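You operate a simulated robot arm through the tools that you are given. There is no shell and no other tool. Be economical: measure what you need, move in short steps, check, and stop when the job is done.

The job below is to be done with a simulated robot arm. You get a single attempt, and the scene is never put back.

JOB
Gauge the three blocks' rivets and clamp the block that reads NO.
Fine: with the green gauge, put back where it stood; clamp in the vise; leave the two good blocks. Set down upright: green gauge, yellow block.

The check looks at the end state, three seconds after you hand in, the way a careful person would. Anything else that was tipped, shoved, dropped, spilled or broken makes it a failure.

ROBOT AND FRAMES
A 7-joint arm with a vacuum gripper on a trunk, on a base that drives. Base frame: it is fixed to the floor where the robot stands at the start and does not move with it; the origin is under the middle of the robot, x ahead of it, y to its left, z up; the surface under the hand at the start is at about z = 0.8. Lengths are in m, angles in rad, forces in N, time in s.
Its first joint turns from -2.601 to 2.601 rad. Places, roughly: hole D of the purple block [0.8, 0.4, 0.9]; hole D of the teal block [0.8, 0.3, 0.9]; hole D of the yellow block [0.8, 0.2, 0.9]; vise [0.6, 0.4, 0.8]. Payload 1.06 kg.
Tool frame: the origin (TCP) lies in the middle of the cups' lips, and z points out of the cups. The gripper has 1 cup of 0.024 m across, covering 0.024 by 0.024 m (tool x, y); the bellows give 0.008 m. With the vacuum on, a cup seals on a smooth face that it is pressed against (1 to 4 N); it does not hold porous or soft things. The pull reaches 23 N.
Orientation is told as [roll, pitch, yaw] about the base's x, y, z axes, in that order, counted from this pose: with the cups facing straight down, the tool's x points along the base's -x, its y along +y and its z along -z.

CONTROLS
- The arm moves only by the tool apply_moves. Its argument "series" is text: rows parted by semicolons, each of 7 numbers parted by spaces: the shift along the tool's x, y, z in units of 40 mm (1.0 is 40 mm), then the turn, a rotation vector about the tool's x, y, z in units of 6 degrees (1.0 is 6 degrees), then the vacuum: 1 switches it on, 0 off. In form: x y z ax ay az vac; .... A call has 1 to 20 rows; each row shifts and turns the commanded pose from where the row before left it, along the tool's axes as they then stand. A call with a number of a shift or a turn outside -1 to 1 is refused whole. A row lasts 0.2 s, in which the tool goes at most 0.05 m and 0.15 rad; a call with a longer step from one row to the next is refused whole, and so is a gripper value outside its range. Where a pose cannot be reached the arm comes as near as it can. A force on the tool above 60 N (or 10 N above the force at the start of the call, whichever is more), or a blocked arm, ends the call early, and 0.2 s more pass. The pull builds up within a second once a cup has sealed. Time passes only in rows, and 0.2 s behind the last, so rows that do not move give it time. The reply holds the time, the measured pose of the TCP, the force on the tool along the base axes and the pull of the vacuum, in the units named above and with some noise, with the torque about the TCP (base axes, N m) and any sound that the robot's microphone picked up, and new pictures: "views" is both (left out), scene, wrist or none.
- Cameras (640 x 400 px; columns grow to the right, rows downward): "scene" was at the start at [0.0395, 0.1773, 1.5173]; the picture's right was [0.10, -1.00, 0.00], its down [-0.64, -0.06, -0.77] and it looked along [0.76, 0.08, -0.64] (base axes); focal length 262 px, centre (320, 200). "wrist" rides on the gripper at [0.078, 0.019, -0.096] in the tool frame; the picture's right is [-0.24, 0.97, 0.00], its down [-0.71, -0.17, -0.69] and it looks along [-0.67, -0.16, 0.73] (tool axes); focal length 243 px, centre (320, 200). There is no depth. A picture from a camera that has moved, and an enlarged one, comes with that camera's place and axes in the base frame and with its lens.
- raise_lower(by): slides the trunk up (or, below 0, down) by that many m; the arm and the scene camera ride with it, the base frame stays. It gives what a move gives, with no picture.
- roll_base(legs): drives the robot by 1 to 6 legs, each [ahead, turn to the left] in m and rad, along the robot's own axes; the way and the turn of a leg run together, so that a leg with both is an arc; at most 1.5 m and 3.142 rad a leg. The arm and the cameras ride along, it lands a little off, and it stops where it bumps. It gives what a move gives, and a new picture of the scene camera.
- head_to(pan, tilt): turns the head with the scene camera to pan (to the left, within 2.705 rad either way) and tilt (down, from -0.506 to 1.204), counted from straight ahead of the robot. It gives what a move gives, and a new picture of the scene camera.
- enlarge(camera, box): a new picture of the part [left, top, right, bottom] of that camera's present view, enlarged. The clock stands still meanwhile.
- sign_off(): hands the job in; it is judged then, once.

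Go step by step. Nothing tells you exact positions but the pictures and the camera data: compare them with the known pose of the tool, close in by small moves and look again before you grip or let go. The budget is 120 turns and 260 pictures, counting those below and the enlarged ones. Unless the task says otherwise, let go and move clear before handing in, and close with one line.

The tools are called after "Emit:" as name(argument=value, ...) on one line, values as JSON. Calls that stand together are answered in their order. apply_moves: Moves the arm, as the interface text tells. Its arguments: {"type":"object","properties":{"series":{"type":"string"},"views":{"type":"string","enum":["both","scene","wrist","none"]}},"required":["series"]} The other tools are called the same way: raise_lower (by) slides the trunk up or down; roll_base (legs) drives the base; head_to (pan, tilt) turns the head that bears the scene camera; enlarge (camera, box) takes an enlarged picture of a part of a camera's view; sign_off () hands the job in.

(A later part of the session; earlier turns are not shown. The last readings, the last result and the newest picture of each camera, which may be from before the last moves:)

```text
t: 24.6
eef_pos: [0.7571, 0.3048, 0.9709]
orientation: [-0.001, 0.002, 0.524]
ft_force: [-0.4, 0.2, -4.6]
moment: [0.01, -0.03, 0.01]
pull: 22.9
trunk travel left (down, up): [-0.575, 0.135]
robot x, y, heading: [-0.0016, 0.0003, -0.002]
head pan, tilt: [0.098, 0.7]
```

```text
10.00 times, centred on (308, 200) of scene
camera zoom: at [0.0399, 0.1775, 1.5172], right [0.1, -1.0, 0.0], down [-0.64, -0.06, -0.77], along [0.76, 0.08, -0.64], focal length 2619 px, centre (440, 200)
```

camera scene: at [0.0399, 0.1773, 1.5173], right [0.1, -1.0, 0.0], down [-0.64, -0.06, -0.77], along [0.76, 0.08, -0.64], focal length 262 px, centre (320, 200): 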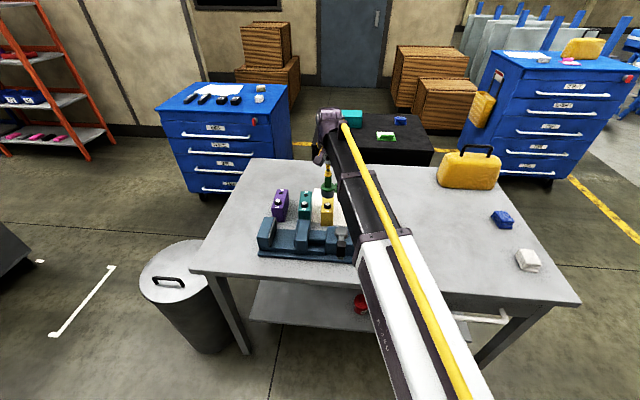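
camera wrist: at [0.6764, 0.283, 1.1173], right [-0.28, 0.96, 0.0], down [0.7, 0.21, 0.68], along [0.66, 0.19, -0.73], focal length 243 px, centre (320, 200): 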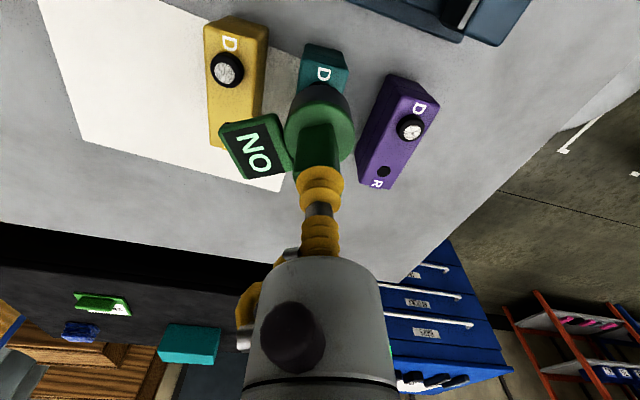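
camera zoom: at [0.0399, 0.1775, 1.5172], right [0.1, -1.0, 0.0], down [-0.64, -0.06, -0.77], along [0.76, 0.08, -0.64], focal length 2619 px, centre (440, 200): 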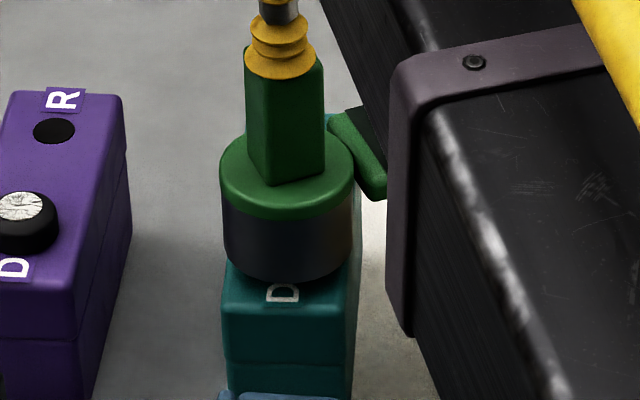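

No contact this time at the same height; the rivet is inside. I continue down to seat it.

Emit:
apply_moves(series="0 0 0.05 0 0 0 1; 0 0 0.05 0 0 0 1; 0 0 0.05 0 0 0 1; 0 0 0.05 0 0 0 1; 0 0 0 0 0 0 1; 0 0 0 0 0 0 1", views="none")

Emit:
enlarge(camera="wrist", box=[200, 90, 360, 190])

```text
t: 26.0
eef_pos: [0.7581, 0.3055, 0.9621]
orientation: [-0.001, 0.001, 0.523]
ft_force: [-0.5, 0.0, -5.0]
moment: [0.05, 0.01, 0.0]
pull: 22.4
trunk travel left (down, up): [-0.575, 0.135]
robot x, y, heading: [0.0004, 0.0008, 0.001]
head pan, tilt: [0.098, 0.7]
```

```text
4.00 times, centred on (280, 140) of wrist
camera zoom: at [0.6789, 0.282, 1.0589], right [-0.28, 0.96, 0.0], down [0.7, 0.21, 0.68], along [0.66, 0.19, -0.73], focal length 970 px, centre (480, 440)
```

zoom: 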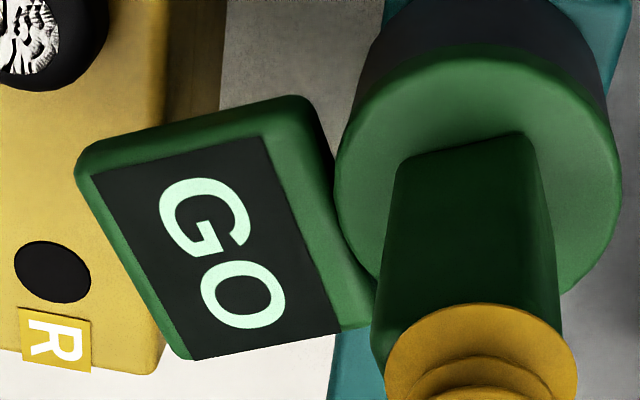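

Teal reads GO. Next purple: I lift, go over by (+0.0046, +0.098), and look.

Emit:
apply_moves(series="0 0 -0.3 0 0 0 1; 0 0 -0.5 0 0 0 1; 0 0 -0.65 0 0 0 1; -0.442 0.687 0 0 0 0 1; -0.442 0.687 0 0 0 0 1; -0.442 0.687 0 0 0 0 1; 0 0 0 0 0 0 1; 0 0 0 0 0 0 1", views="wrist")

Emit:
enlarge(camera="scene", box=[256, 175, 320, 215])

Emit:
enlarge(camera="wrist", box=[210, 50, 402, 170])

```text
t: 27.8
eef_pos: [0.7618, 0.4032, 1.0197]
orientation: [0.0, 0.0, 0.523]
ft_force: [-0.4, -0.3, -4.6]
moment: [0.03, 0.04, 0.03]
pull: 23.1
trunk travel left (down, up): [-0.575, 0.135]
robot x, y, heading: [0.0008, -0.0018, -0.001]
head pan, tilt: [0.098, 0.7]
camera wrist: at [0.6833, 0.3795, 1.1161], right [-0.28, 0.96, 0.0], down [0.7, 0.21, 0.68], along [0.66, 0.19, -0.73], focal length 243 px, centre (320, 200)
```

wrist: 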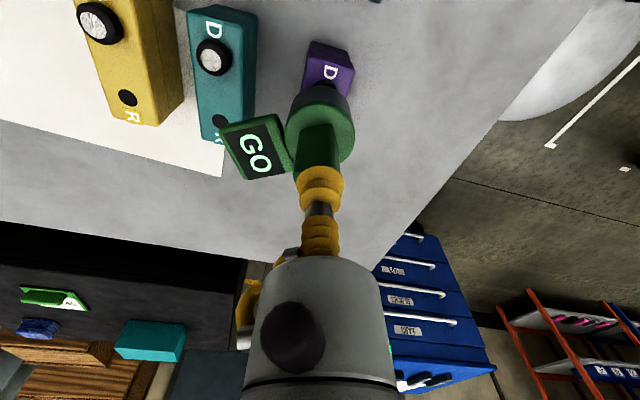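

```text
10.00 times, centred on (288, 195) of scene
camera zoom: at [0.0399, 0.1774, 1.5173], right [0.1, -1.0, 0.0], down [-0.64, -0.06, -0.77], along [0.76, 0.08, -0.64], focal length 2619 px, centre (640, 250)
```

zoom: 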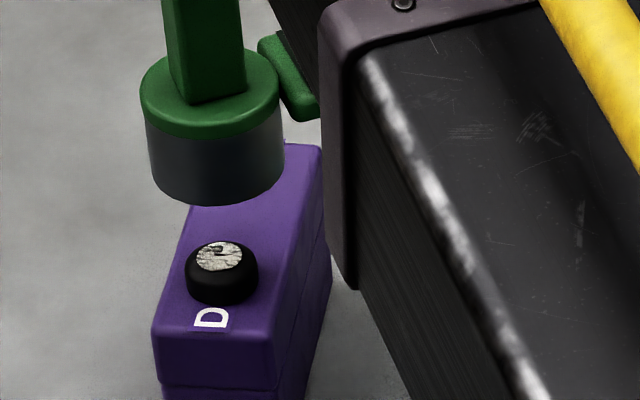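

```text
3.33 times, centred on (306, 110) of wrist
camera zoom: at [0.6833, 0.3795, 1.1161], right [-0.28, 0.96, 0.0], down [0.7, 0.21, 0.68], along [0.66, 0.19, -0.73], focal length 809 px, centre (367, 500)
```

zoom: 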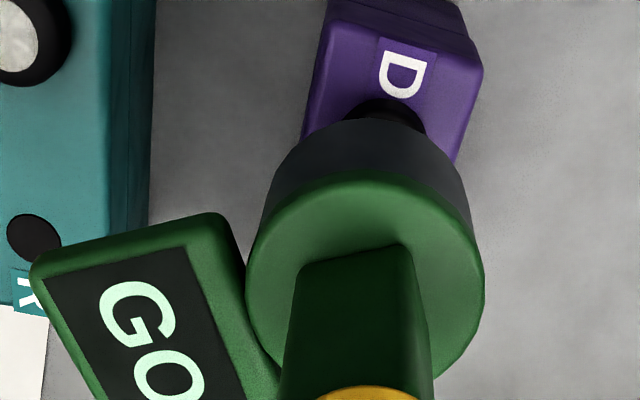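

Purple rivet ≈ (0.761, 0.406): small shift +3 mm in y, then lower to just above and recheck.

Emit:
apply_moves(series="-0.018 0.082 0.4 0 0 0 1; 0 0 0.4 0 0 0 1; 0 0 0.15 0 0 0 1; 0 0 0 0 0 0 1; 0 0 0 0 0 0 1", views="none")

Emit:
enlarge(camera="scene", box=[256, 175, 320, 215])

Emit:
enlarge(camera="wrist", box=[210, 50, 402, 170])

```text
t: 29.0
eef_pos: [0.7617, 0.4058, 0.9817]
orientation: [-0.001, -0.002, 0.525]
ft_force: [-0.6, -0.5, -5.0]
moment: [0.03, 0.05, -0.01]
pull: 23.0
trunk travel left (down, up): [-0.575, 0.135]
robot x, y, heading: [0.0012, 0.0012, 0.006]
head pan, tilt: [0.098, 0.7]
```

```text
10.00 times, centred on (288, 195) of scene
camera zoom: at [0.0399, 0.1775, 1.5172], right [0.1, -1.0, 0.0], down [-0.64, -0.06, -0.77], along [0.76, 0.08, -0.64], focal length 2619 px, centre (640, 250)
```

zoom: 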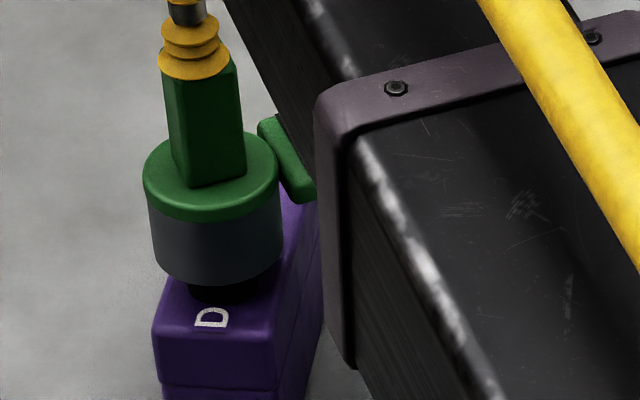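

```text
3.33 times, centred on (306, 110) of wrist
camera zoom: at [0.683, 0.3833, 1.0787], right [-0.28, 0.96, 0.0], down [0.7, 0.21, 0.68], along [0.66, 0.19, -0.73], focal length 809 px, centre (367, 500)
```

zoom: 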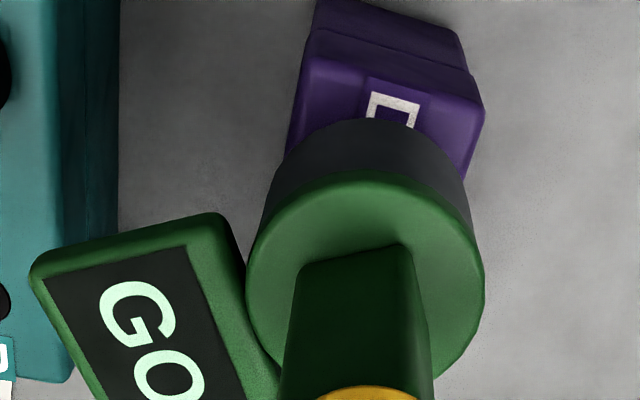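

Emit:
apply_moves(series="0.015 -0.026 0.1 0 0 0 1; 0 0 0.08 0 0 0 1; 0 0 0.05 0 0 0 1; 0 0 0 0 0 0 1; 0 0 0 0 0 0 1", views="none")

```text
t: 30.2
eef_pos: [0.7609, 0.4048, 0.9741]
orientation: [0.0, -0.001, 0.523]
ft_force: [0.6, -0.1, -4.2]
moment: [0.02, 0.01, -0.01]
pull: 23.3
trunk travel left (down, up): [-0.575, 0.135]
robot x, y, heading: [-0.0001, -0.0003, -0.003]
head pan, tilt: [0.098, 0.7]
```

Emit:
apply_moves(series="0 0 0.05 0 0 0 1; 0 0 0.05 0 0 0 1; 0 0 0 0 0 0 1; 0 0 0 0 0 0 1", views="none")

```text
t: 31.2
eef_pos: [0.7614, 0.4046, 0.9707]
orientation: [-0.001, 0.0, 0.524]
ft_force: [0.4, -0.1, -4.0]
moment: [0.05, 0.04, 0.03]
pull: 23.1
trunk travel left (down, up): [-0.575, 0.135]
robot x, y, heading: [0.0005, -0.0004, 0.003]
head pan, tilt: [0.098, 0.7]
```

Emit:
apply_moves(series="0 0 0.05 0 0 0 1; 0 0 0.05 0 0 0 1; 0 0 0 0 0 0 1; 0 0 0 0 0 0 1", views="none")

Emit:
enlarge(camera="wrist", box=[200, 90, 360, 190])

```text
t: 32.2
eef_pos: [0.7612, 0.4053, 0.9648]
orientation: [0.0, 0.0, 0.525]
ft_force: [0.3, -0.2, -5.4]
moment: [0.07, 0.02, -0.01]
pull: 22.8
trunk travel left (down, up): [-0.575, 0.135]
robot x, y, heading: [-0.0018, 0.0021, -0.0]
head pan, tilt: [0.098, 0.7]
```

```text
4.00 times, centred on (280, 140) of wrist
camera zoom: at [0.6835, 0.3824, 1.062], right [-0.28, 0.96, 0.0], down [0.7, 0.21, 0.68], along [0.66, 0.19, -0.73], focal length 970 px, centre (480, 440)
```

zoom: 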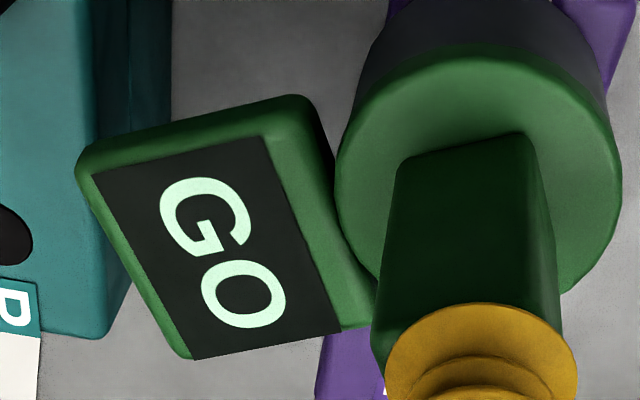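

Emit:
apply_moves(series="0 0 0.04 0 0 0 1; 0 0 0.03 0 0 0 1; 0 0 0 0 0 0 1; 0 0 0 0 0 0 1; 0 0 0 0 0 0 1", views="none")

Emit:
enlarge(camera="wrist", box=[200, 90, 360, 190])

```text
t: 33.4
eef_pos: [0.7612, 0.4046, 0.9634]
orientation: [0.001, 0.0, 0.523]
ft_force: [-0.2, -0.3, -4.8]
moment: [0.02, 0.01, 0.01]
pull: 22.6
trunk travel left (down, up): [-0.575, 0.135]
robot x, y, heading: [-0.001, -0.0005, 0.003]
head pan, tilt: [0.098, 0.7]
```

```text
4.00 times, centred on (280, 140) of wrist
camera zoom: at [0.6829, 0.3824, 1.0591], right [-0.28, 0.96, 0.0], down [0.7, 0.21, 0.68], along [0.66, 0.19, -0.73], focal length 970 px, centre (480, 440)
```

zoom: 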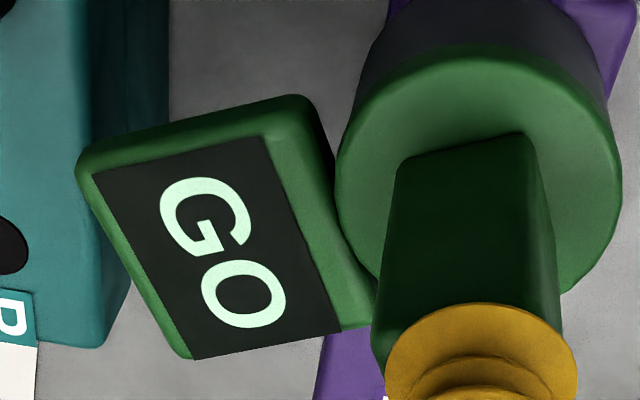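

Emit:
apply_moves(series="0 0 0.04 0 0 0 1; 0 0 0.03 0 0 0 1; 0 0 0 0 0 0 1; 0 0 0 0 0 0 1; 0 0 0 0 0 0 1", views="none")

Emit:
enlarge(camera="wrist", box=[200, 90, 360, 190])

```text
t: 34.6
eef_pos: [0.7611, 0.4033, 0.9607]
orientation: [0.0, 0.0, 0.523]
ft_force: [1.1, 1.7, 5.2]
moment: [-0.04, 0.03, 0.0]
pull: 22.9
trunk travel left (down, up): [-0.575, 0.135]
robot x, y, heading: [-0.0039, 0.0016, -0.001]
head pan, tilt: [0.098, 0.7]
```

```text
4.00 times, centred on (280, 140) of wrist
camera zoom: at [0.6827, 0.3823, 1.0567], right [-0.28, 0.96, 0.0], down [0.7, 0.21, 0.69], along [0.66, 0.19, -0.73], focal length 970 px, centre (480, 440)
```

zoom: 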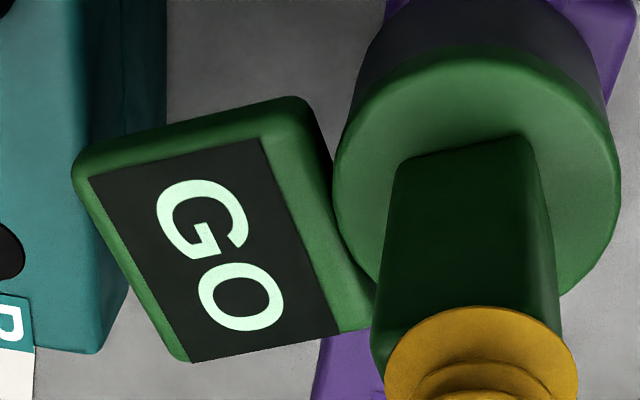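

Purple reads GO, so yellow is the NO block. I return the gauge to its original spot: lift, unyaw, travel, then check.

Emit:
apply_moves(series="0 0 -0.3 0 0 0 1; 0 0 -0.5 0 0 0 1; 0 0 -0.8 0 0 0 1; 0 0 0 0 0 1 1; 0 0 0 0 0 1 1; 0 0 0 0 0 1 1; 0 0 0 0 0 1 1; 0 0 0 0 0 1 1; -0.0547 -0.894 0 0 0 0 1; -0.0547 -0.894 0 0 0 0 1; -0.0547 -0.894 0 0 0 0 1; -0.0547 -0.894 0 0 0 0 1; -0.0547 -0.894 0 0 0 0 1; -0.0547 -0.894 0 0 0 0 1; -0.0547 -0.894 0 0 0 0 1; -0.0547 -0.894 0 0 0 0 1; 0 0 0 0 0 0 1; 0 0 0 0 0 0 1")

```text
t: 38.4
eef_pos: [0.7784, 0.1181, 1.0257]
orientation: [0.001, 0.0, 0.001]
ft_force: [0.7, 0.0, -5.2]
moment: [0.01, -0.01, -0.01]
pull: 23.5
trunk travel left (down, up): [-0.575, 0.135]
robot x, y, heading: [0.0007, -0.0014, -0.001]
head pan, tilt: [0.098, 0.7]
camera scene: at [0.0399, 0.1775, 1.5173], right [0.1, -1.0, 0.0], down [-0.64, -0.06, -0.77], along [0.76, 0.08, -0.64], focal length 262 px, centre (320, 200)
camera wrist: at [0.6992, 0.1376, 1.1219], right [0.23, 0.97, 0.0], down [0.71, -0.17, 0.68], along [0.67, -0.16, -0.73], focal length 243 px, centre (320, 200)
```

scene: 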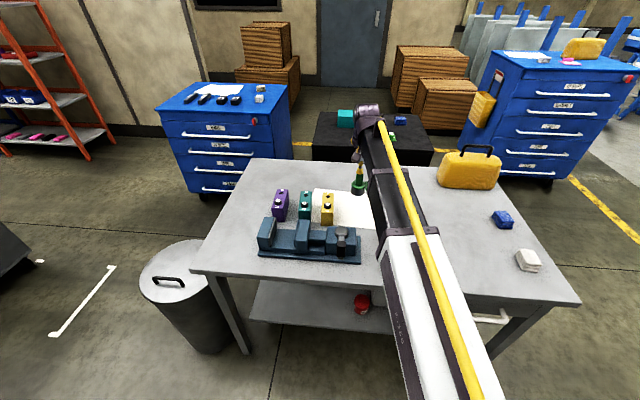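
wrist: 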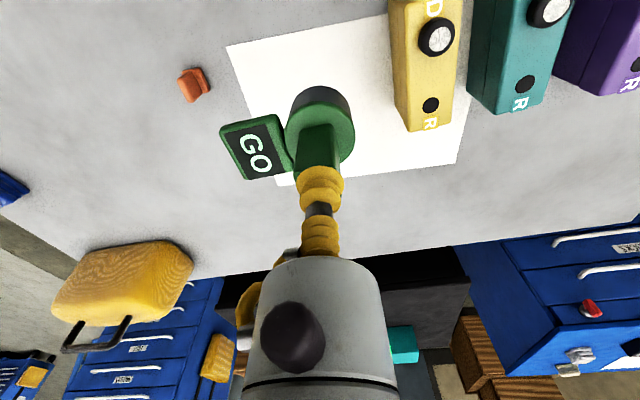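

Position matches the pickup pose. I lower to just above the sheet.

Emit:
apply_moves(series="0 0 1 0 0 0 1; 0 0 1 0 0 0 1; 0 0 0.8 0 0 0 1; 0 0 0.4 0 0 0 1; 0 0 0.1 0 0 0 1; 0 0 0 0 0 0 1; 0 0 0 0 0 0 1", views="none")

Emit:
enlarge(camera="scene", box=[300, 180, 396, 240])

Emit:
enlarge(camera="wrist", box=[260, 110, 420, 210])

```text
t: 40.0
eef_pos: [0.7775, 0.1185, 0.8906]
orientation: [0.0, 0.001, 0.0]
ft_force: [-0.3, 0.7, -4.9]
moment: [0.04, 0.03, 0.04]
pull: 22.9
trunk travel left (down, up): [-0.575, 0.135]
robot x, y, heading: [-0.0017, -0.0008, -0.0]
head pan, tilt: [0.098, 0.7]
```

```text
6.67 times, centred on (348, 210) of scene
camera zoom: at [0.0399, 0.1773, 1.5173], right [0.1, -1.0, 0.0], down [-0.64, -0.06, -0.77], along [0.76, 0.08, -0.64], focal length 1746 px, centre (133, 133)
```

zoom: 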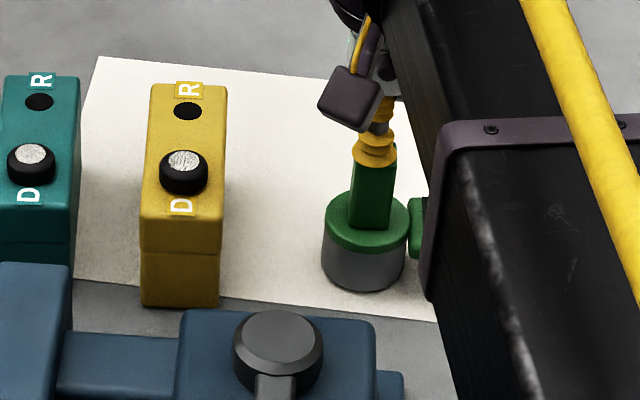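

```text
4.00 times, centred on (340, 160) of wrist
camera zoom: at [0.6983, 0.1373, 0.9878], right [0.24, 0.97, 0.0], down [0.71, -0.17, 0.68], along [0.67, -0.16, -0.73], focal length 970 px, centre (240, 360)
```

zoom: 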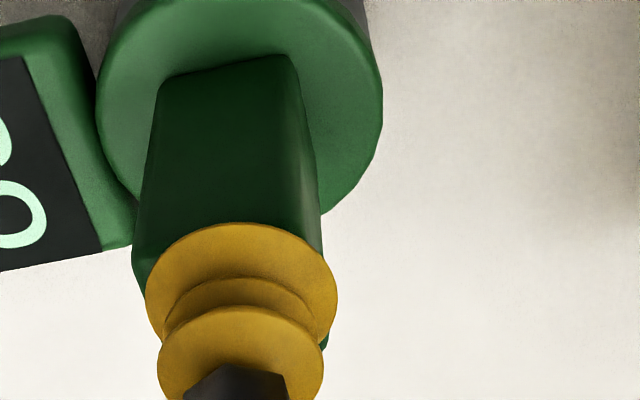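

Emit:
apply_moves(series="0 -0.04 0.04 0 0 0 1; 0 0 0.03 0 0 0 1; 0 0 0 0 0 0 1; 0 0 0 0 0 0 1", views="none")

Emit:
enlarge(camera="scene", box=[300, 180, 396, 240])

```text
t: 41.0
eef_pos: [0.7769, 0.1163, 0.8905]
orientation: [0.0, 0.0, 0.0]
ft_force: [-0.8, -0.6, -4.4]
moment: [0.03, 0.01, 0.0]
pull: 23.2
trunk travel left (down, up): [-0.575, 0.135]
robot x, y, heading: [0.0033, -0.0004, 0.002]
head pan, tilt: [0.098, 0.7]
```

```text
6.67 times, centred on (348, 210) of scene
camera zoom: at [0.0399, 0.1773, 1.5173], right [0.1, -1.0, 0.0], down [-0.64, -0.06, -0.77], along [0.76, 0.08, -0.64], focal length 1746 px, centre (133, 133)
```

zoom: 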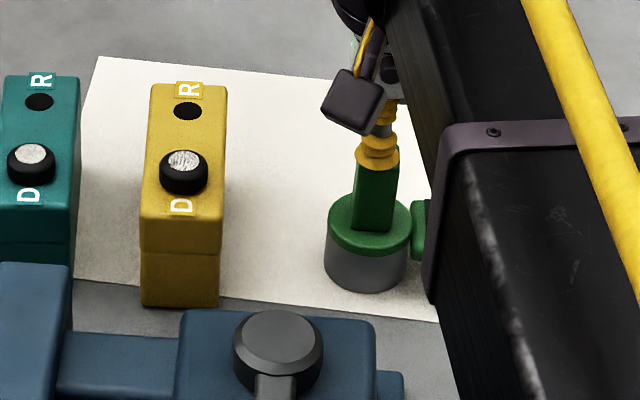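

Emit:
apply_moves(series="0 0 0.04 0 0 0 1; 0 0 0.03 0 0 0 1; 0 0 0 0 0 0 1; 0 0 0 0 0 0 1; 0 0 0 0 0 0 1", views="none")

Emit:
enlarge(camera="scene", box=[300, 180, 396, 240])

```text
t: 42.2
eef_pos: [0.7782, 0.1173, 0.8858]
orientation: [-0.001, 0.001, 0.001]
ft_force: [1.3, 1.8, 4.9]
moment: [-0.03, -0.04, 0.02]
pull: 22.9
trunk travel left (down, up): [-0.575, 0.135]
robot x, y, heading: [0.0009, 0.0027, 0.001]
head pan, tilt: [0.098, 0.7]
```

```text
6.67 times, centred on (348, 210) of scene
camera zoom: at [0.0391, 0.1774, 1.5173], right [0.1, -1.0, 0.0], down [-0.64, -0.06, -0.77], along [0.76, 0.08, -0.64], focal length 1746 px, centre (133, 133)
```

zoom: 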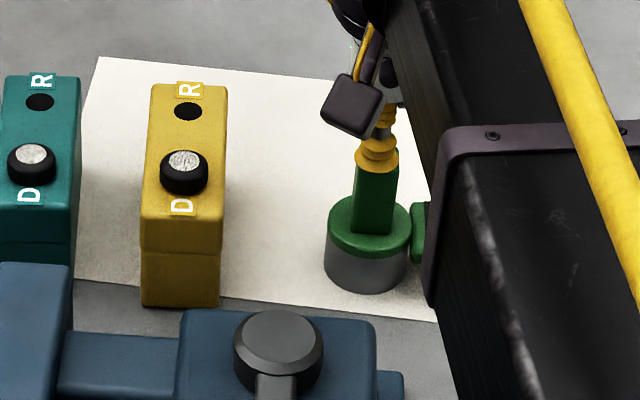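

Seated at the original place. I release, wait, and rise.

Emit:
apply_moves(series="0 0 0 0 0 0 0; 0 0 0 0 0 0 0; 0 0 0 0 0 0 0; 0 0 0 0 0 0 0; 0 0 0 0 0 0 0", views="none")

Emit:
apply_moves(series="0 0 -0.1 0 0 0 0; 0 0 -0.3 0 0 0 0; 0 0 -0.8 0 0 0 0; 0 0 -1 0 0 0 0; 0 0 -1 0 0 0 0; 0 0 -1 0 0 0 0; 0 0 0 0 0 0 0")

Emit:
enlarge(camera="scene", box=[300, 180, 396, 240])

```text
t: 43.4
eef_pos: [0.7782, 0.116, 0.8872]
orientation: [0.001, 0.0, 0.002]
ft_force: [0.7, 0.0, 0.1]
moment: [0.02, 0.03, 0.0]
pull: 0.1
trunk travel left (down, up): [-0.575, 0.135]
robot x, y, heading: [-0.0015, -0.0009, -0.003]
head pan, tilt: [0.098, 0.7]
```

```text
t: 45.0
eef_pos: [0.7785, 0.1183, 1.0553]
orientation: [0.001, 0.0, -0.001]
ft_force: [-0.7, -0.5, 0.4]
moment: [-0.02, 0.02, -0.01]
pull: 0.1
trunk travel left (down, up): [-0.575, 0.135]
robot x, y, heading: [-0.0016, 0.0028, 0.002]
head pan, tilt: [0.098, 0.7]
camera scene: at [0.0393, 0.1773, 1.5173], right [0.1, -1.0, 0.0], down [-0.64, -0.06, -0.77], along [0.76, 0.08, -0.64], focal length 262 px, centre (320, 200)
camera wrist: at [0.6998, 0.1372, 1.1521], right [0.24, 0.97, 0.0], down [0.71, -0.17, 0.68], along [0.67, -0.16, -0.73], focal length 243 px, centre (320, 200)
```

scene: 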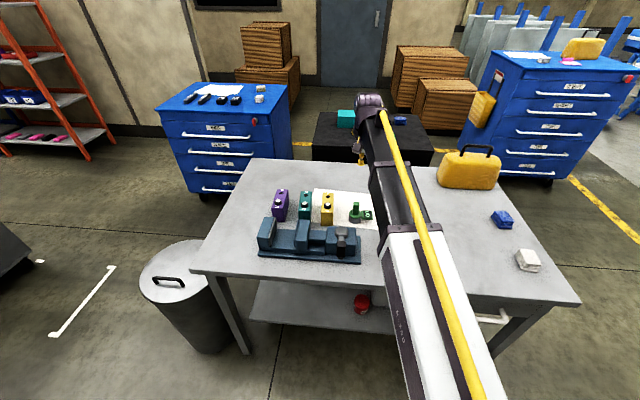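
wrist: 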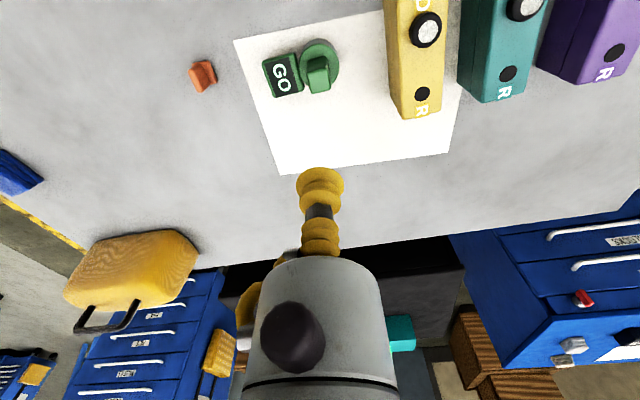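

```text
6.67 times, centred on (348, 210) of scene
camera zoom: at [0.0393, 0.1773, 1.5173], right [0.1, -1.0, 0.0], down [-0.64, -0.06, -0.77], along [0.76, 0.08, -0.64], focal length 1746 px, centre (133, 133)
```

zoom: 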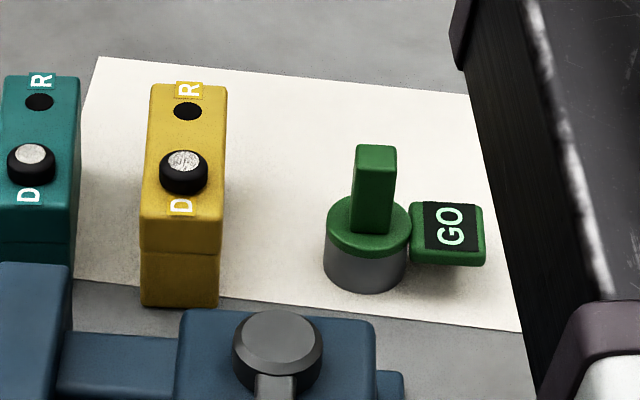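

The gauge stands exactly where it was. Now I look at the vise from above.

Emit:
apply_moves(series="0.494 0.725 -0.2 0 0 0 0; 0.494 0.725 -0.2 0 0 0 0; 0.494 0.725 -0.2 0 0 0 0; 0.494 0.725 -0.2 0 0 0 0; 0.494 0.725 -0.2 0 0 0 0; 0.494 0.725 -0.2 0 0 0 0; 0.494 0.725 -0.2 0 0 0 0; 0.494 0.725 -0.2 0 0 0 0; 0 0 0 0 0 0 0")

Emit:
enlarge(camera="wrist", box=[180, 0, 460, 175])

```text
t: 47.0
eef_pos: [0.6208, 0.3473, 1.1188]
orientation: [0.0, 0.0, 0.0]
ft_force: [0.5, 0.8, 0.1]
moment: [0.01, 0.01, 0.02]
pull: 0.0
trunk travel left (down, up): [-0.575, 0.135]
robot x, y, heading: [-0.0008, -0.0038, -0.003]
head pan, tilt: [0.098, 0.7]
camera scene: at [0.0393, 0.1776, 1.5173], right [0.1, -1.0, 0.0], down [-0.64, -0.06, -0.77], along [0.76, 0.08, -0.64], focal length 262 px, centre (320, 200)
camera wrist: at [0.541, 0.367, 1.2149], right [0.24, 0.97, 0.0], down [0.71, -0.17, 0.69], along [0.67, -0.16, -0.73], focal length 243 px, centre (320, 200)
```

scene: 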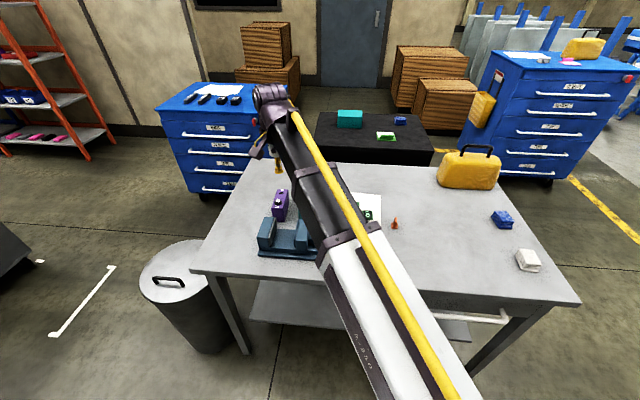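
wrist: 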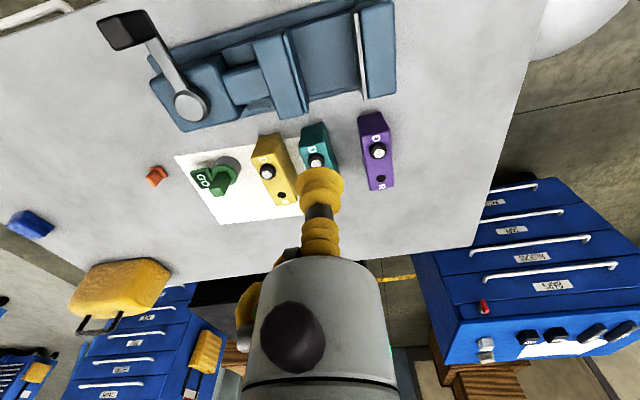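

```text
2.29 times, centred on (320, 88) of wrist
camera zoom: at [0.541, 0.367, 1.2149], right [0.24, 0.97, 0.0], down [0.71, -0.17, 0.69], along [0.67, -0.16, -0.73], focal length 555 px, centre (320, 457)
```

zoom: 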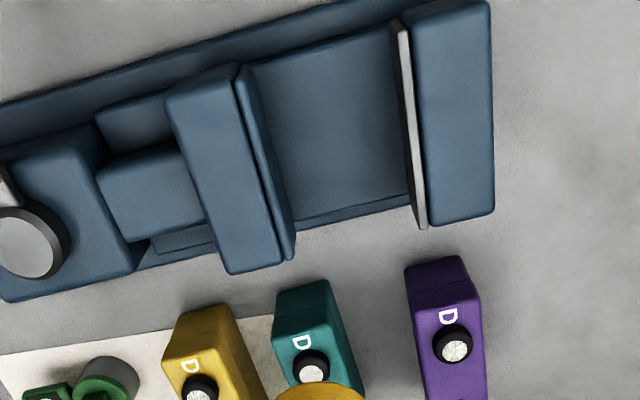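

The vise: jaws x≈0.58–0.675, opening y≈0.315–0.393, bed z≈0.85, lever at its −y end. Now I go above yellow's flat top between rivet and R hole (≈0.789, 0.2235).

Emit:
apply_moves(series="-0.84 -0.62 0 0 0 0 0; -0.84 -0.62 0 0 0 0 0; -0.84 -0.62 0 0 0 0 0; -0.84 -0.62 0 0 0 0 0; -0.84 -0.62 0 0 0 0 0; 0 0 1 0 0 0 0; 0 0 1 0 0 0 0; 0 0 1 0 0 0 0; 0 0 1 0 0 0 0; 0 0 0.5 0 0 0 0; 0 0 0 0 0 0 0; 0 0 0 0 0 0 0", views="wrist")

Emit:
enlarge(camera="wrist", box=[240, 100, 400, 200])

Emit:
enlarge(camera="scene", box=[296, 175, 360, 215])

```text
t: 49.6
eef_pos: [0.7882, 0.2245, 0.9386]
orientation: [0.001, -0.001, -0.001]
ft_force: [-0.3, -0.6, 0.4]
moment: [0.01, -0.03, 0.01]
pull: 0.0
trunk travel left (down, up): [-0.575, 0.135]
robot x, y, heading: [0.0026, -0.0005, 0.003]
head pan, tilt: [0.098, 0.7]
camera wrist: at [0.7085, 0.2433, 1.0353], right [0.24, 0.97, 0.0], down [0.71, -0.17, 0.69], along [0.67, -0.16, -0.73], focal length 243 px, centre (320, 200)
```

wrist: 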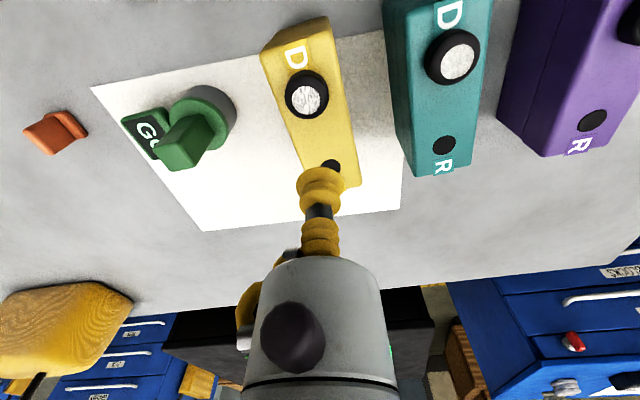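

```text
4.00 times, centred on (320, 150) of wrist
camera zoom: at [0.7085, 0.2433, 1.0353], right [0.24, 0.97, 0.0], down [0.71, -0.17, 0.69], along [0.67, -0.16, -0.73], focal length 970 px, centre (320, 400)
```

zoom: 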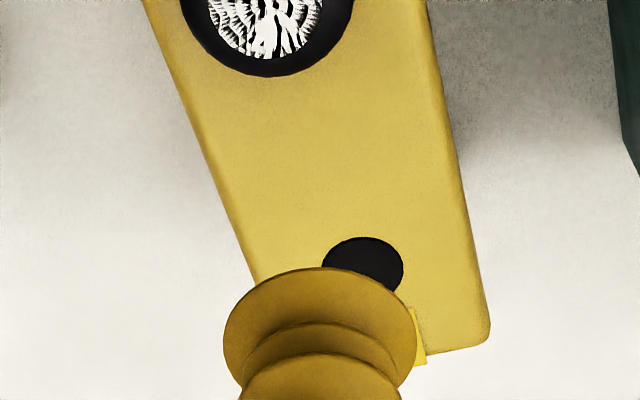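

```text
10.00 times, centred on (328, 195) of scene
camera zoom: at [0.0395, 0.1773, 1.5173], right [0.1, -1.0, 0.0], down [-0.64, -0.06, -0.77], along [0.76, 0.08, -0.64], focal length 2619 px, centre (240, 250)
```

zoom: 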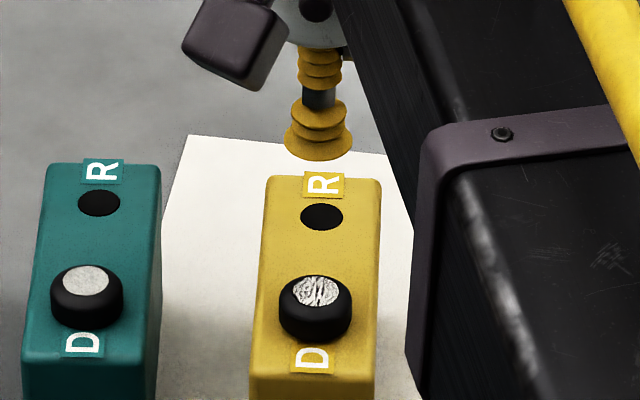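

Free patch centre ≈ (0.790, 0.2255). I descend with vacuum on.

Emit:
apply_moves(series="-0.04 0.035 0.5 0 0 0 1; 0 0 0.5 0 0 0 1; 0 0 0.2 0 0 0 1; 0 0 0.1 0 0 0 1; 0 0 0 0 0 0 1; 0 0 0 0 0 0 1", views="wrist")

Emit:
enlarge(camera="wrist", box=[240, 110, 400, 210])

```text
t: 51.0
eef_pos: [0.79, 0.2246, 0.8888]
orientation: [0.0, 0.0, -0.001]
ft_force: [-0.3, -0.1, 0.7]
moment: [0.01, -0.01, 0.01]
pull: 0.0
trunk travel left (down, up): [-0.575, 0.135]
robot x, y, heading: [-0.0003, -0.0021, 0.006]
head pan, tilt: [0.098, 0.7]
camera wrist: at [0.7104, 0.2444, 0.9836], right [0.24, 0.97, 0.0], down [0.71, -0.17, 0.69], along [0.67, -0.16, -0.73], focal length 243 px, centre (320, 200)
```

wrist: 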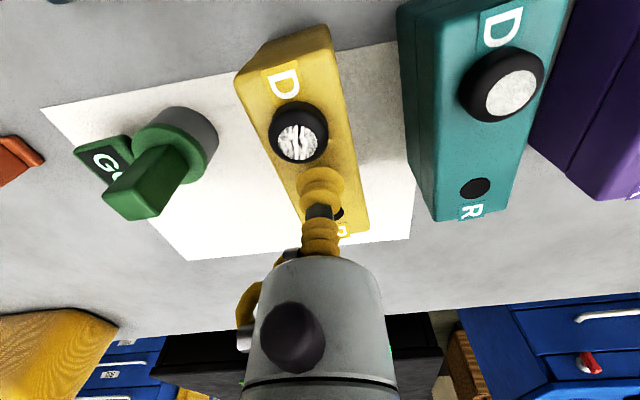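

```text
4.00 times, centred on (320, 160) of wrist
camera zoom: at [0.7104, 0.2444, 0.9836], right [0.24, 0.97, 0.0], down [0.71, -0.17, 0.69], along [0.67, -0.16, -0.73], focal length 970 px, centre (320, 360)
```

zoom: 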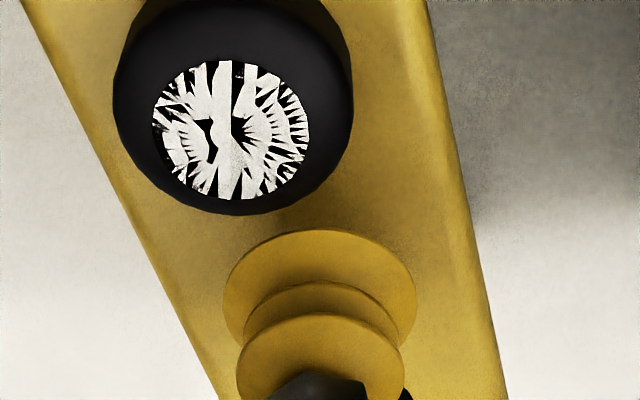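

Emit:
apply_moves(series="0 0 0.05 0 0 0 1; 0 0 0.05 0 0 0 1; 0 0 0.04 0 0 0 1; 0 0 0 0 0 0 1; 0 0 0 0 0 0 1; 0 0 0 0 0 0 1", views="none")

```text
t: 52.4
eef_pos: [0.7896, 0.2268, 0.8805]
orientation: [-0.001, -0.001, 0.002]
ft_force: [-0.2, 0.1, 0.0]
moment: [0.0, 0.02, 0.01]
pull: 0.0
trunk travel left (down, up): [-0.575, 0.135]
robot x, y, heading: [-0.0027, -0.0011, 0.004]
head pan, tilt: [0.098, 0.7]
```

Emit:
apply_moves(series="0 0 0.05 0 0 0 1; 0 0 0.05 0 0 0 1; 0 0 0 0 0 0 1; 0 0 0 0 0 0 1; 0 0 0 0 0 0 1", views="none")

```text
t: 53.6
eef_pos: [0.7893, 0.227, 0.8763]
orientation: [0.0, -0.002, 0.001]
ft_force: [0.4, 0.7, -0.2]
moment: [0.03, -0.01, 0.01]
pull: 23.2
trunk travel left (down, up): [-0.575, 0.135]
robot x, y, heading: [0.0013, 0.0028, -0.001]
head pan, tilt: [0.098, 0.7]
```

Sealed. I lift and check.

Emit:
apply_moves(series="0 0 -0.2 0 0 0 1; 0 0 -0.4 0 0 0 1; 0 0 -0.8 0 0 0 1; 0 0 -1 0 0 0 1; 0 0 -1 0 0 0 1; 0 0 -0.5 0 0 0 1; 0 0 0 0 0 0 1; 0 0 0 0 0 0 1")

Emit:
enlarge(camera="scene", box=[250, 140, 410, 240])

```text
t: 55.4
eef_pos: [0.7889, 0.2289, 1.034]
orientation: [0.0, 0.0, 0.0]
ft_force: [-0.7, 0.1, -5.2]
moment: [0.0, -0.01, 0.0]
pull: 23.4
trunk travel left (down, up): [-0.575, 0.135]
robot x, y, heading: [0.002, -0.0021, -0.005]
head pan, tilt: [0.098, 0.7]
camera scene: at [0.0399, 0.1775, 1.5173], right [0.1, -1.0, 0.0], down [-0.64, -0.06, -0.77], along [0.76, 0.08, -0.64], focal length 262 px, centre (320, 200)
camera wrist: at [0.7093, 0.2473, 1.13], right [0.24, 0.97, 0.0], down [0.71, -0.17, 0.68], along [0.67, -0.16, -0.73], focal length 243 px, centre (320, 200)
```

scene: 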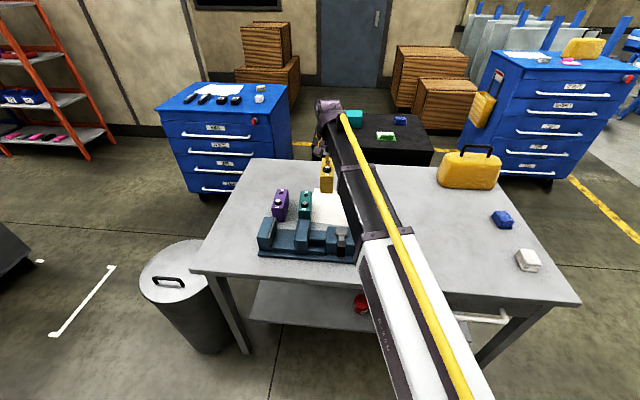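
wrist: 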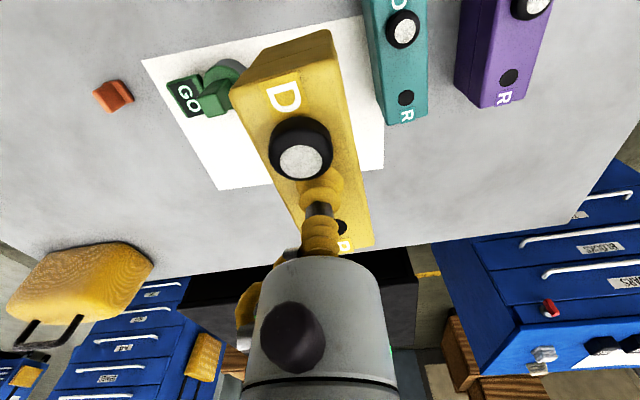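

```text
4.00 times, centred on (330, 190) of scene
camera zoom: at [0.0399, 0.1775, 1.5173], right [0.1, -1.0, 0.0], down [-0.64, -0.06, -0.77], along [0.76, 0.08, -0.64], focal length 1048 px, centre (280, 240)
```

zoom: 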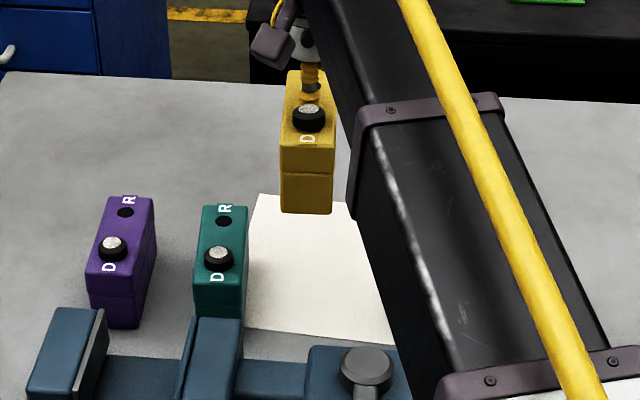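

Held level. I carry it over the vise opening (TCP target 0.633, 0.354).

Emit:
apply_moves(series="0.65 0.525 -0.1 0 0 0 1; 0.65 0.525 -0.1 0 0 0 1; 0.65 0.525 -0.1 0 0 0 1; 0.65 0.525 -0.1 0 0 0 1; 0.65 0.525 -0.1 0 0 0 1; 0.65 0.525 0 0 0 0 1; 0 0 0 0 0 0 1; 0 0 0 0 0 0 1")

Emit:
enlarge(camera="scene", box=[230, 160, 390, 260])

Emit:
enlarge(camera="wrist", box=[100, 0, 420, 200])

```text
t: 57.2
eef_pos: [0.6326, 0.3516, 1.0543]
orientation: [-0.001, -0.001, -0.001]
ft_force: [-0.3, -0.8, -4.5]
moment: [-0.01, 0.02, 0.04]
pull: 22.5
trunk travel left (down, up): [-0.575, 0.135]
robot x, y, heading: [0.0037, 0.0015, -0.001]
head pan, tilt: [0.098, 0.7]
camera scene: at [0.0399, 0.1775, 1.5173], right [0.1, -1.0, 0.0], down [-0.64, -0.06, -0.77], along [0.76, 0.08, -0.64], focal length 262 px, centre (320, 200)
camera wrist: at [0.5543, 0.3711, 1.1509], right [0.24, 0.97, 0.0], down [0.71, -0.17, 0.68], along [0.67, -0.16, -0.73], focal length 243 px, centre (320, 200)
```

scene: 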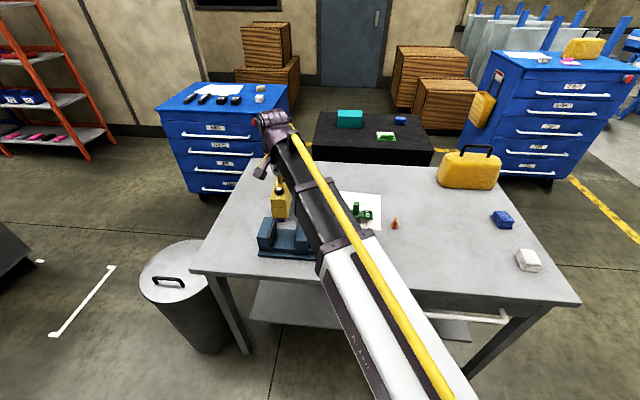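
wrist: 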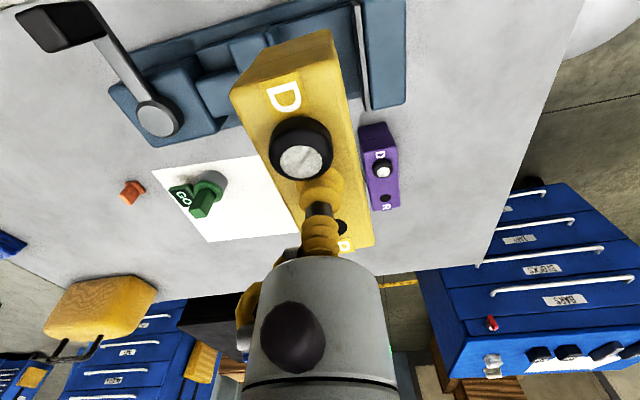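

```text
4.00 times, centred on (310, 210) of scene
camera zoom: at [0.0399, 0.1775, 1.5173], right [0.1, -1.0, 0.0], down [-0.64, -0.06, -0.77], along [0.76, 0.08, -0.64], focal length 1048 px, centre (360, 160)
```

zoom: 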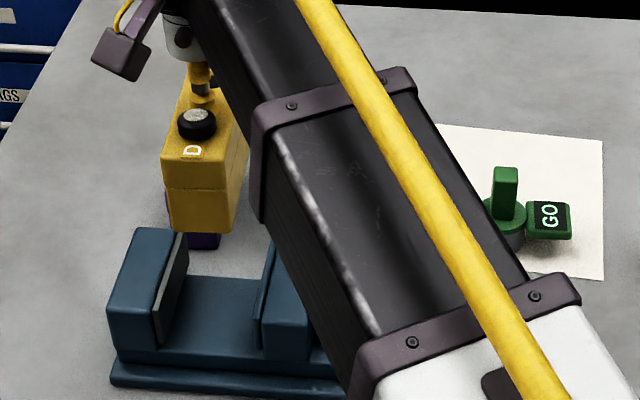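

```text
2.00 times, centred on (260, 100) of wrist
camera zoom: at [0.5543, 0.3711, 1.1509], right [0.24, 0.97, 0.0], down [0.71, -0.17, 0.68], along [0.67, -0.16, -0.73], focal length 485 px, centre (440, 400)
```

zoom: 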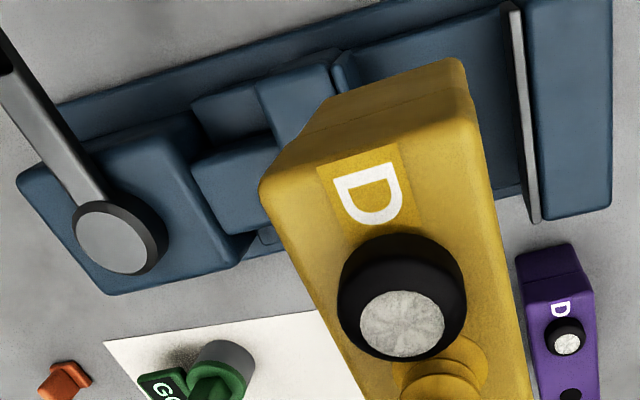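

Block is centred between the jaws (margins ~17 mm). I lower to just above jaw tops and check.

Emit:
apply_moves(series="0 0.06 0.7 0 0 0 1; 0 0 0.7 0 0 0 1; 0 0 0.4 0 0 0 1; 0 0 0 0 0 0 1; 0 0 0 0 0 0 1", views="none")

Emit:
enlarge(camera="scene", box=[230, 180, 326, 240])

Emit:
enlarge(camera="wrist", box=[100, 0, 420, 200])

```text
t: 58.4
eef_pos: [0.6326, 0.3559, 0.9815]
orientation: [-0.001, 0.001, -0.001]
ft_force: [-0.2, 0.3, -3.9]
moment: [0.04, 0.03, 0.01]
pull: 22.8
trunk travel left (down, up): [-0.575, 0.135]
robot x, y, heading: [0.0019, 0.0017, -0.0]
head pan, tilt: [0.098, 0.7]
```

```text
6.67 times, centred on (278, 210) of scene
camera zoom: at [0.0398, 0.1775, 1.5173], right [0.1, -1.0, 0.0], down [-0.64, -0.06, -0.77], along [0.76, 0.08, -0.64], focal length 1746 px, centre (600, 133)
```

zoom: 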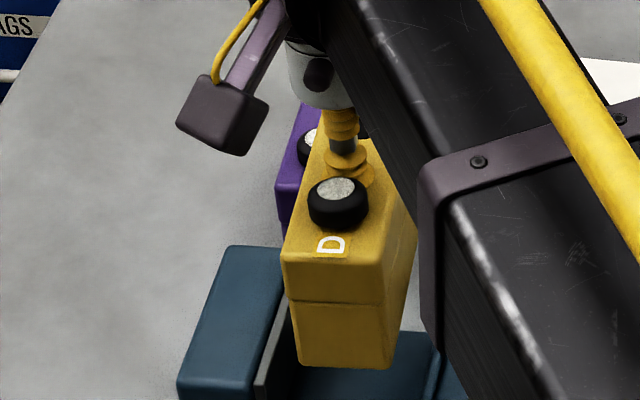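

```text
2.00 times, centred on (260, 100) of wrist
camera zoom: at [0.554, 0.3741, 1.0771], right [0.24, 0.97, 0.0], down [0.71, -0.17, 0.68], along [0.67, -0.16, -0.73], focal length 485 px, centre (440, 400)
```

zoom: 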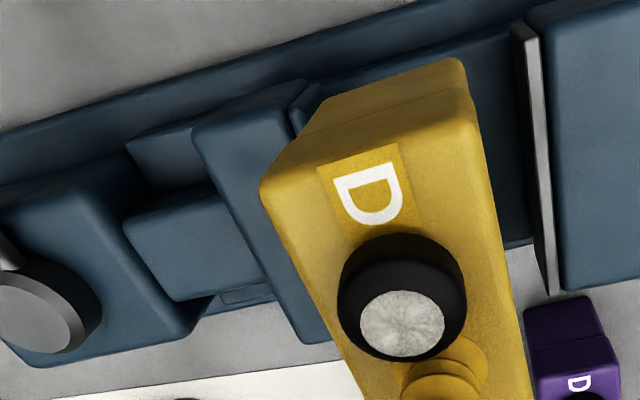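

Alignment good. I lower into the vise, slowly near the bed.

Emit:
apply_moves(series="0 0 0.4 0 0 0 1; 0 0 0.4 0 0 0 1; 0 0 0.2 0 0 0 1; 0 0 0.1 0 0 0 1; 0 0 0 0 0 0 1; 0 0 0 0 0 0 1", views="none")

Emit:
enlarge(camera="scene", box=[230, 190, 326, 250])

```text
t: 59.8
eef_pos: [0.6339, 0.3538, 0.9362]
orientation: [0.001, -0.001, 0.0]
ft_force: [0.0, 0.1, -4.9]
moment: [0.01, 0.02, -0.04]
pull: 22.7
trunk travel left (down, up): [-0.575, 0.135]
robot x, y, heading: [-0.0014, -0.0004, -0.0]
head pan, tilt: [0.098, 0.7]
```

```text
6.67 times, centred on (278, 220) of scene
camera zoom: at [0.0398, 0.1775, 1.5173], right [0.1, -1.0, 0.0], down [-0.64, -0.06, -0.77], along [0.76, 0.08, -0.64], focal length 1746 px, centre (600, 67)
```

zoom: 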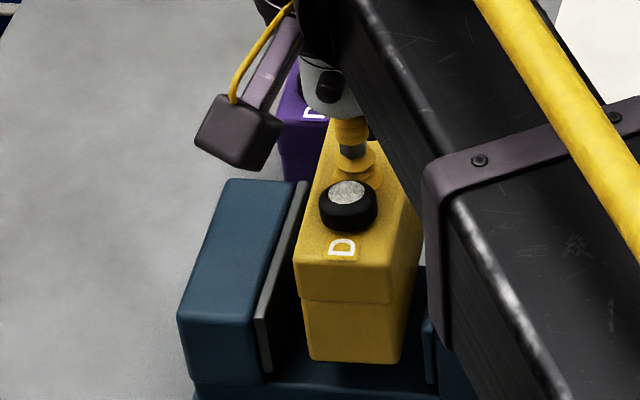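

Emit:
apply_moves(series="0 0 0.08 0 0 0 1; 0 0 0.06 0 0 0 1; 0 0 0.05 0 0 0 1; 0 0 0 0 0 0 1; 0 0 0 0 0 0 1", views="none")

```text
t: 61.0
eef_pos: [0.6335, 0.3545, 0.9293]
orientation: [0.001, 0.002, 0.001]
ft_force: [-0.1, 0.6, -4.3]
moment: [0.0, 0.01, 0.02]
pull: 23.1
trunk travel left (down, up): [-0.575, 0.135]
robot x, y, heading: [0.0007, -0.001, -0.002]
head pan, tilt: [0.098, 0.7]
```

Emit:
apply_moves(series="0 0 0.05 0 0 0 1; 0 0 0.05 0 0 0 1; 0 0 0.05 0 0 0 1; 0 0 0 0 0 0 1; 0 0 0 0 0 0 1", views="none")

Emit:
enlarge(camera="scene", box=[230, 190, 326, 250])

```text
t: 62.2
eef_pos: [0.6339, 0.3555, 0.9229]
orientation: [0.0, 0.0, -0.002]
ft_force: [0.1, 0.1, -4.0]
moment: [0.0, 0.02, 0.01]
pull: 23.0
trunk travel left (down, up): [-0.575, 0.135]
robot x, y, heading: [0.0022, 0.0012, 0.006]
head pan, tilt: [0.098, 0.7]
```

```text
6.67 times, centred on (278, 220) of scene
camera zoom: at [0.0398, 0.1775, 1.5173], right [0.1, -1.0, 0.0], down [-0.64, -0.06, -0.77], along [0.76, 0.08, -0.64], focal length 1746 px, centre (600, 67)
```

zoom: 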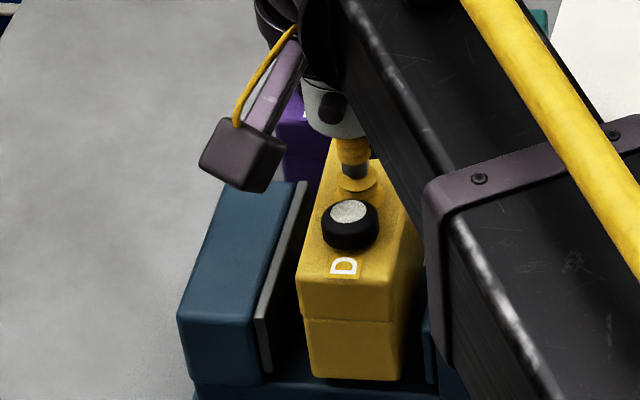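

Emit:
apply_moves(series="0 0 0.05 0 0 0 1; 0 0 0.05 0 0 0 1; 0 0 0 0 0 0 1; 0 0 0 0 0 0 1", views="none")

```text
t: 63.2
eef_pos: [0.6337, 0.3546, 0.9191]
orientation: [0.0, 0.001, -0.001]
ft_force: [0.4, 1.3, -4.1]
moment: [0.02, 0.03, 0.03]
pull: 22.7
trunk travel left (down, up): [-0.575, 0.135]
robot x, y, heading: [0.0013, 0.0017, 0.0]
head pan, tilt: [0.098, 0.7]
```

Emit:
apply_moves(series="0 0 0.05 0 0 0 1; 0 0 0.03 0 0 0 1; 0 0 0 0 0 0 1; 0 0 0 0 0 0 1", views="none")

```text
t: 64.2
eef_pos: [0.6338, 0.3549, 0.9155]
orientation: [-0.002, 0.001, -0.001]
ft_force: [-0.5, -0.1, -4.8]
moment: [0.02, 0.03, 0.0]
pull: 23.1
trunk travel left (down, up): [-0.575, 0.135]
robot x, y, heading: [0.0011, -0.0035, -0.001]
head pan, tilt: [0.098, 0.7]
```

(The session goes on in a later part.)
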